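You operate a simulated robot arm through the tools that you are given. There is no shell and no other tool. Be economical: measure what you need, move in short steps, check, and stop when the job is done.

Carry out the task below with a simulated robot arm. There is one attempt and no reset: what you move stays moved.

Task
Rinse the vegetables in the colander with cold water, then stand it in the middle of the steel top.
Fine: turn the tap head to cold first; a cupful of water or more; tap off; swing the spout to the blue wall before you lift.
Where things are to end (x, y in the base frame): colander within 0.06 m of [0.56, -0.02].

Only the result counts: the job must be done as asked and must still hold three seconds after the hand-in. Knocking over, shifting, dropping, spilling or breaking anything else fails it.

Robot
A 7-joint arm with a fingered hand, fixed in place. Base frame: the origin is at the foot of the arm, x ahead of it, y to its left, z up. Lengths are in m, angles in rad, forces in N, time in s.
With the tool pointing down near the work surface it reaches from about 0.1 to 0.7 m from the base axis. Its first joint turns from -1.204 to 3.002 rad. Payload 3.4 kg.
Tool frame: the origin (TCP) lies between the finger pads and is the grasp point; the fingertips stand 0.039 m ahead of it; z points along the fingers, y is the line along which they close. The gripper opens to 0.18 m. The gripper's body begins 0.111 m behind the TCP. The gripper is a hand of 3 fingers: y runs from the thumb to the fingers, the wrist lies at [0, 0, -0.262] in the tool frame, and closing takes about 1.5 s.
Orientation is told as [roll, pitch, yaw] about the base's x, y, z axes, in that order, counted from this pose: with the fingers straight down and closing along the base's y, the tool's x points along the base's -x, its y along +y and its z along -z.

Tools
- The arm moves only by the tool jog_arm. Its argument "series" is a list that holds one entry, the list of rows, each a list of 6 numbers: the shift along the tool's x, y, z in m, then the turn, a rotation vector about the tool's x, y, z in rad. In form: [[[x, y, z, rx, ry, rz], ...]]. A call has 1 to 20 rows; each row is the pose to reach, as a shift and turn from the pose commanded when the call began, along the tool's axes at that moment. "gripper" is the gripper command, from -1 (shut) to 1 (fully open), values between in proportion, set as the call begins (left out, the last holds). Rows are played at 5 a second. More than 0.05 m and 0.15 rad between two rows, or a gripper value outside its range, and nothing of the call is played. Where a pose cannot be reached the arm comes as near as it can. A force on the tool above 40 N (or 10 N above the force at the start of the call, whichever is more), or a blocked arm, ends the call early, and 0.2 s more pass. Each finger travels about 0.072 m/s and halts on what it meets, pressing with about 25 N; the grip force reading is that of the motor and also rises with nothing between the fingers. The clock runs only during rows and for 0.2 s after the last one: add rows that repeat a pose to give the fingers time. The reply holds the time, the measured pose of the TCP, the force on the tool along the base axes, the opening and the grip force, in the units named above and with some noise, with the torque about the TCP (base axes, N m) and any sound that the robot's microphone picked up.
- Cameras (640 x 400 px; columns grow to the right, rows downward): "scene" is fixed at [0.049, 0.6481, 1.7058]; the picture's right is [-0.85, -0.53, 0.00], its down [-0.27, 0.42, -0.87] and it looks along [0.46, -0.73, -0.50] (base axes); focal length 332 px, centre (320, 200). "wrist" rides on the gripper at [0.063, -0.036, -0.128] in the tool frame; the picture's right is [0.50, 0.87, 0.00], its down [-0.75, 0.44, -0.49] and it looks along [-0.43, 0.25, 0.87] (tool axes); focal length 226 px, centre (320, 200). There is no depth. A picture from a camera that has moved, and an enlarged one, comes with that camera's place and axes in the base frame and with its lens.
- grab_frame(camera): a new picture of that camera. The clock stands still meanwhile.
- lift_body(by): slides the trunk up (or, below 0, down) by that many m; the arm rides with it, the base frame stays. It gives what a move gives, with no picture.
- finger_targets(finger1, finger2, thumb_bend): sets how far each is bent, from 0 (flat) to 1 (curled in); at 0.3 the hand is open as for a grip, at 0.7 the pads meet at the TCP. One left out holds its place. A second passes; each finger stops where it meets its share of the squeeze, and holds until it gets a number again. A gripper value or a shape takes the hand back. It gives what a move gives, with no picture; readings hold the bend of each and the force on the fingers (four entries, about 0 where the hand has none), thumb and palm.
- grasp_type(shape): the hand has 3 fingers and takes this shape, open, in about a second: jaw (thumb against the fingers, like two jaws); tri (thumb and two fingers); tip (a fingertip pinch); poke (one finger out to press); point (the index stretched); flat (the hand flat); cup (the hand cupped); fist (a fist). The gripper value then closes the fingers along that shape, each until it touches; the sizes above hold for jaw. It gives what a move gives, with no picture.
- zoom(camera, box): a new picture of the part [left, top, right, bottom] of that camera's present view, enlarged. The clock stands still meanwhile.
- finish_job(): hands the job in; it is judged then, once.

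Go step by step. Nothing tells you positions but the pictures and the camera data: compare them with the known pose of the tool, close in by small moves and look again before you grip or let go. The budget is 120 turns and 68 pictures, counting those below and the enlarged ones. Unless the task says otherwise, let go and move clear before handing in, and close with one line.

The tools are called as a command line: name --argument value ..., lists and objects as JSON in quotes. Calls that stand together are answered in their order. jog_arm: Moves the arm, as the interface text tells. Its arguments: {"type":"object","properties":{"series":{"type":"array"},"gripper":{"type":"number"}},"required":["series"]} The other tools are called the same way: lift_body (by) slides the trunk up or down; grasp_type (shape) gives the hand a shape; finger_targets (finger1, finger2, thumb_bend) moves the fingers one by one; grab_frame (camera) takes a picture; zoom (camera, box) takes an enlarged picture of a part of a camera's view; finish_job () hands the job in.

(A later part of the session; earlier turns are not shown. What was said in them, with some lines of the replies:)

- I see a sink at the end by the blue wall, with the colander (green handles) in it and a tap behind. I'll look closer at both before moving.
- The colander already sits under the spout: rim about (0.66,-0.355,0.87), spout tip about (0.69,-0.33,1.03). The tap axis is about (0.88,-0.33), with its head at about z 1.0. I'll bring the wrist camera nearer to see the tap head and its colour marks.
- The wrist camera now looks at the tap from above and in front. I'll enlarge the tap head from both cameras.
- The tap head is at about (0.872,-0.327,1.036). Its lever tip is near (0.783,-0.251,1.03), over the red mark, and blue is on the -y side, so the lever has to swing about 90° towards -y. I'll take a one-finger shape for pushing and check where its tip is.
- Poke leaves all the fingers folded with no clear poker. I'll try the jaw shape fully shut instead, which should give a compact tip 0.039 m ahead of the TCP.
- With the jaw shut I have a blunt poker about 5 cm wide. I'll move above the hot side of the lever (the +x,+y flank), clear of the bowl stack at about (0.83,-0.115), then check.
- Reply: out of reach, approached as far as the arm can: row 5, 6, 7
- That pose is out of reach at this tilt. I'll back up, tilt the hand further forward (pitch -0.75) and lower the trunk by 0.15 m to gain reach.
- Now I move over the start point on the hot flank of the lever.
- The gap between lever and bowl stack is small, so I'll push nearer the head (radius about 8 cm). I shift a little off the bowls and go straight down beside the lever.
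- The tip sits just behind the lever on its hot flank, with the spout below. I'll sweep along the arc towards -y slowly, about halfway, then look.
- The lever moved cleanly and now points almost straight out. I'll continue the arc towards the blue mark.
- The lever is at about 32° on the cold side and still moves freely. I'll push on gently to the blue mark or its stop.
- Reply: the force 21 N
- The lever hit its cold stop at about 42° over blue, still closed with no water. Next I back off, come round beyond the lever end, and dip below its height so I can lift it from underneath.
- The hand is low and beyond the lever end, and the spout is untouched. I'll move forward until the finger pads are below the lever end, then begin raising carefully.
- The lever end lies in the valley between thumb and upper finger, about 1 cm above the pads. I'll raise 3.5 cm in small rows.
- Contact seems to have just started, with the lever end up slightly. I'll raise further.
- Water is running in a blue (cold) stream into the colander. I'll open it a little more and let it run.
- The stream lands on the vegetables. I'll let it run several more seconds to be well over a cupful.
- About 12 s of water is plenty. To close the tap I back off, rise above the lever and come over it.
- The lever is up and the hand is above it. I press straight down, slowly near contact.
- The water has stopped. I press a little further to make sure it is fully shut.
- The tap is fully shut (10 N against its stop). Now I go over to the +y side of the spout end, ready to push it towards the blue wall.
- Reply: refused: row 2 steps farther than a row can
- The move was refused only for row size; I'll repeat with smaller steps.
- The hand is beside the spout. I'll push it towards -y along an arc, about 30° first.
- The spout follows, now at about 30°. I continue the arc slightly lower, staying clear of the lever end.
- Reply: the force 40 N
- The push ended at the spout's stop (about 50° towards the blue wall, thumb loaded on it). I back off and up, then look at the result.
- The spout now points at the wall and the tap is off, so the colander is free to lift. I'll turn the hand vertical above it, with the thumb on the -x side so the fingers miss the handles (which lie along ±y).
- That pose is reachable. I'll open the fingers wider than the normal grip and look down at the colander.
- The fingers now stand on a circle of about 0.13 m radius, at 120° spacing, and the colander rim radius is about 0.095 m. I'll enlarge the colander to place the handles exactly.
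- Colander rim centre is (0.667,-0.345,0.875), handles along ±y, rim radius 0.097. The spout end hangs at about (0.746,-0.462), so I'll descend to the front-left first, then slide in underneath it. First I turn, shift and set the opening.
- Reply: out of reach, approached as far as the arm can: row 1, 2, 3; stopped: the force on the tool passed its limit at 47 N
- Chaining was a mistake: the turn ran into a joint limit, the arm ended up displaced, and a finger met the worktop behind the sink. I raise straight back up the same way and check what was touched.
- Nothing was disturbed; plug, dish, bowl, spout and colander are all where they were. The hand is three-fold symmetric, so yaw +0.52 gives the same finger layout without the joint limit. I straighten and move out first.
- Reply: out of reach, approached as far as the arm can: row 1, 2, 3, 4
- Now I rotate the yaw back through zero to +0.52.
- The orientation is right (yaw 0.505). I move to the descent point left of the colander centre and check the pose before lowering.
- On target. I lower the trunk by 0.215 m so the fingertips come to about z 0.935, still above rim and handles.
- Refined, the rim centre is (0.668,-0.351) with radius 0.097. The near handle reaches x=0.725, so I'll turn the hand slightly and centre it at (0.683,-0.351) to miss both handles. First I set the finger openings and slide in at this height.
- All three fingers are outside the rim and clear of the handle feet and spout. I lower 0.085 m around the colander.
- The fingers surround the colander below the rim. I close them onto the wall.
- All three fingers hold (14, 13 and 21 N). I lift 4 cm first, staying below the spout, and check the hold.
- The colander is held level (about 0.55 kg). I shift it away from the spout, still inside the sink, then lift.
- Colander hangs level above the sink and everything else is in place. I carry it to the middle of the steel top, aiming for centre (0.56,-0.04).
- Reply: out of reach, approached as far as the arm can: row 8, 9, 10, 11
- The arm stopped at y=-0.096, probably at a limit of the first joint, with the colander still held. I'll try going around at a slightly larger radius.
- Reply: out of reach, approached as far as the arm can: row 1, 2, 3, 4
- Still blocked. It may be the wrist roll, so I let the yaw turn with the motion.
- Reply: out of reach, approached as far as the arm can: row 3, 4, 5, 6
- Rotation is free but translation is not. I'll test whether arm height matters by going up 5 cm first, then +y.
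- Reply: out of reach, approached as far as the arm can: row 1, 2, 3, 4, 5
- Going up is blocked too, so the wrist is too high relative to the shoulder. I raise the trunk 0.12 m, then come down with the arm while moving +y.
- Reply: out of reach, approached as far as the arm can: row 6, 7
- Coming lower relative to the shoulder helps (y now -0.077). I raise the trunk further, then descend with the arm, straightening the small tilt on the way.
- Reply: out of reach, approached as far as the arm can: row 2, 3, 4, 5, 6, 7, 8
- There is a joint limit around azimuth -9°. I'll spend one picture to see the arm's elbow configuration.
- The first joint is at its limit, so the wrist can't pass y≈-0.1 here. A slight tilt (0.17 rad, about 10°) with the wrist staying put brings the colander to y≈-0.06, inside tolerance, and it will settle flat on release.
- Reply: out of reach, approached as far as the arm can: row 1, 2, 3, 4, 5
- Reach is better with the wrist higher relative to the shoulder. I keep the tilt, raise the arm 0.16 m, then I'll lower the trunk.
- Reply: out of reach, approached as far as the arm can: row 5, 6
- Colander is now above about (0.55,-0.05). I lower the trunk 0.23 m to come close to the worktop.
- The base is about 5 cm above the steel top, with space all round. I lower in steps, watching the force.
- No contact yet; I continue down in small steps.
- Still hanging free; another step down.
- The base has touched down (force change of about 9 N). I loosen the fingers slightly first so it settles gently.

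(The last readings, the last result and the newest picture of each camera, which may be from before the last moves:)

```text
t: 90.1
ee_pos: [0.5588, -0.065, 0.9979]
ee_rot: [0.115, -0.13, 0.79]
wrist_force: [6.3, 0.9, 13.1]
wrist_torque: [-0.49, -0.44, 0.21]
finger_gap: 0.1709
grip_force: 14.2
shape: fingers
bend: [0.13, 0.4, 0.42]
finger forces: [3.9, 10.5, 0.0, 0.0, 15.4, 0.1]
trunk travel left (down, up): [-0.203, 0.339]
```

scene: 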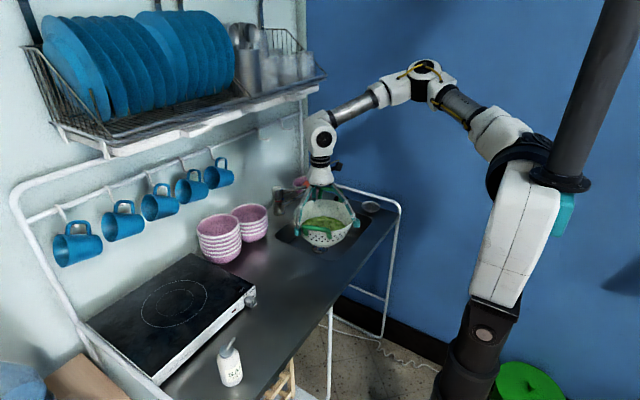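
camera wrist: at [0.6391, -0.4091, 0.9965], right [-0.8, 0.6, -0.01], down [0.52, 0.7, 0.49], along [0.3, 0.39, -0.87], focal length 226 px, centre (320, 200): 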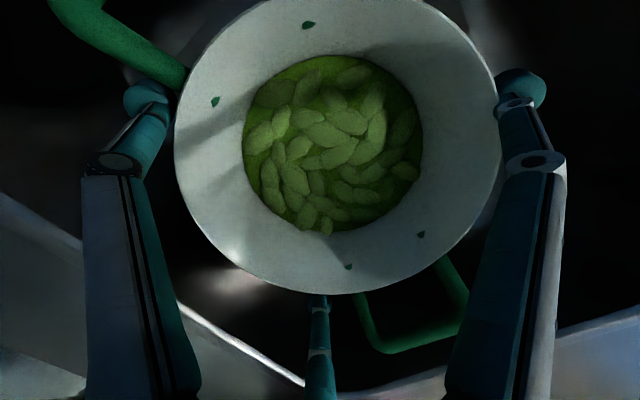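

The load is moving over to the worktop. I open fully now.

finger_targets --finger1 0.08 --finger2 0.15 --thumb_bend 0.15

zoom --camera "scene" --box '[190, 160, 370, 310]'

```text
t: 91.1
ee_pos: [0.5588, -0.0654, 0.9967]
ee_rot: [0.118, -0.128, 0.791]
wrist_force: [-0.9, -0.3, -0.1]
wrist_torque: [0.03, 0.0, 0.05]
finger_gap: 0.1985
grip_force: 0.4
shape: fingers
bend: [0.08, 0.15, 0.15]
finger forces: [0.5, 0.0, 0.0, 0.1, 0.0, 0.0]
trunk travel left (down, up): [-0.203, 0.339]
```

```text
2.67 times, centred on (280, 235) of scene
camera zoom: at [0.049, 0.6481, 1.7058], right [-0.85, -0.53, 0.0], down [-0.27, 0.42, -0.87], along [0.46, -0.73, -0.5], focal length 887 px, centre (427, 107)
```

zoom: 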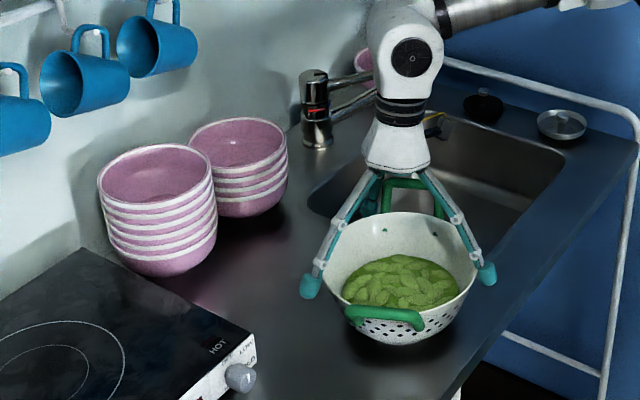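

The colander stands upright on the steel top. One wrist picture to measure its position precisely before I move clear.

grab_frame --camera "wrist"

```text
2 pictures are left
camera wrist: at [0.5404, -0.1563, 1.1106], right [-0.97, 0.24, 0.04], down [0.21, 0.75, 0.63], along [0.13, 0.62, -0.78], focal length 226 px, centre (320, 200)
```

wrist: 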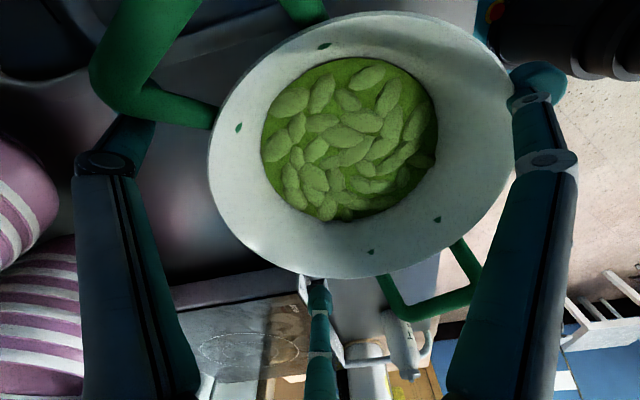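

The colander's centre measures about (0.536,-0.054), roughly 0.04 m from the target. I turn the hand slightly so the thumb clears the handle, nudge the colander about 1.5 cm in +x with the finger on its -x side, then ease off.

jog_arm --series '[[[0, 0, 0, -0.01, 0.009, -0.08], [0, 0, 0, -0.0203, 0.0186, -0.1576], [-0.0042, -0.0043, 0, -0.0203, 0.0186, -0.1576], [-0.0084, -0.0086, 0, -0.0203, 0.0186, -0.1576], [-0.0125, -0.0129, 0, -0.0203, 0.0186, -0.1576], [-0.0076, -0.0079, 0, -0.0203, 0.0186, -0.1576], [-0.0076, -0.0079, 0, -0.0203, 0.0186, -0.1576]]]'

```text
t: 92.7
ee_pos: [0.5716, -0.066, 0.9964]
ee_rot: [0.117, -0.126, 0.952]
wrist_force: [-1.2, 0.7, 0.6]
wrist_torque: [0.0, 0.01, 0.0]
finger_gap: 0.1979
grip_force: 0.0
shape: fingers
bend: [0.08, 0.15, 0.15]
finger forces: [0.0, 0.0, 0.0, 0.0, 0.1, 0.0]
trunk travel left (down, up): [-0.203, 0.339]
```

No forces on any finger. I raise the hand vertically a little and check for snagging.

lift_body --by 0.03

```text
t: 93.4
ee_pos: [0.5724, -0.0655, 1.0253]
ee_rot: [0.118, -0.126, 0.952]
wrist_force: [0.1, -0.1, -0.3]
wrist_torque: [0.01, 0.05, 0.0]
finger_gap: 0.1979
grip_force: 0.1
shape: fingers
bend: [0.08, 0.15, 0.15]
finger forces: [0.0, 0.0, 0.0, 0.0, 0.0, 0.1]
trunk travel left (down, up): [-0.233, 0.309]
```

Free of contact, so I continue well clear and then take a check picture.

lift_body --by 0.04

lift_body --by 0.15

grab_frame --camera "scene"

```text
t: 94.2
ee_pos: [0.5707, -0.0664, 1.0662]
ee_rot: [0.117, -0.126, 0.951]
wrist_force: [-0.5, -0.6, -0.3]
wrist_torque: [-0.01, 0.06, 0.01]
finger_gap: 0.198
grip_force: 0.1
shape: fingers
bend: [0.08, 0.15, 0.15]
finger forces: [0.0, 0.1, 0.0, 0.1, 0.0, 0.1]
trunk travel left (down, up): [-0.273, 0.269]
```

```text
t: 96.0
ee_pos: [0.5641, -0.0666, 1.2318]
ee_rot: [0.095, -0.147, 0.953]
wrist_force: [0.8, -0.5, -0.4]
wrist_torque: [-0.03, 0.01, 0.0]
finger_gap: 0.1982
grip_force: 0.1
shape: fingers
bend: [0.08, 0.15, 0.15]
finger forces: [0.1, 0.1, 0.1, 0.0, 0.0, 0.0]
trunk travel left (down, up): [-0.423, 0.119]
```

```text
1 pictures are left
```

scene: 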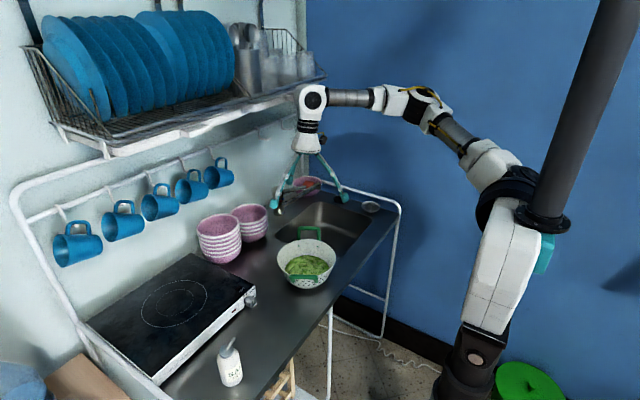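

The colander stands alone on the steel top and the hand is clear. I use the last picture to confirm position and surroundings.

zoom --camera "scene" --box '[250, 165, 410, 295]'

```text
3.08 times, centred on (330, 230) of scene
camera zoom: at [0.049, 0.6481, 1.7058], right [-0.85, -0.53, 0.0], down [-0.27, 0.42, -0.87], along [0.46, -0.73, -0.5], focal length 1023 px, centre (289, 108)
```

zoom: 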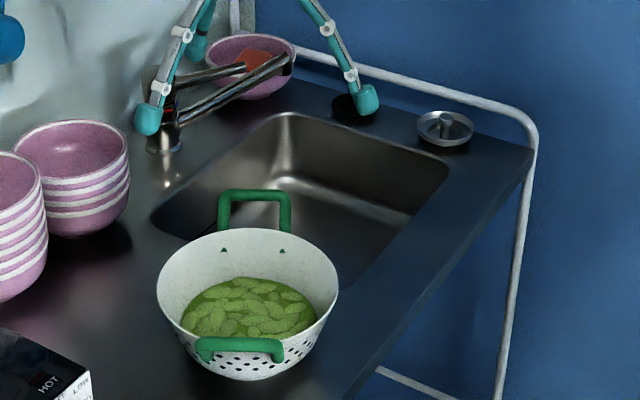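

The colander stands upright at about (0.54,-0.05), some 0.04 m from the target and inside the 0.06 m limit. The tap is off, the spout is at the wall and nothing else was disturbed, so I'm handing in.

finish_job

```text
The job is handed in.
```

I rinsed the vegetables with cold water for about 12 s, shut the tap, swung the spout towards the blue wall until it stopped at about 50°, and set the colander upright on the steel top at about (0.54, -0.05), roughly 0.04 m from the target.
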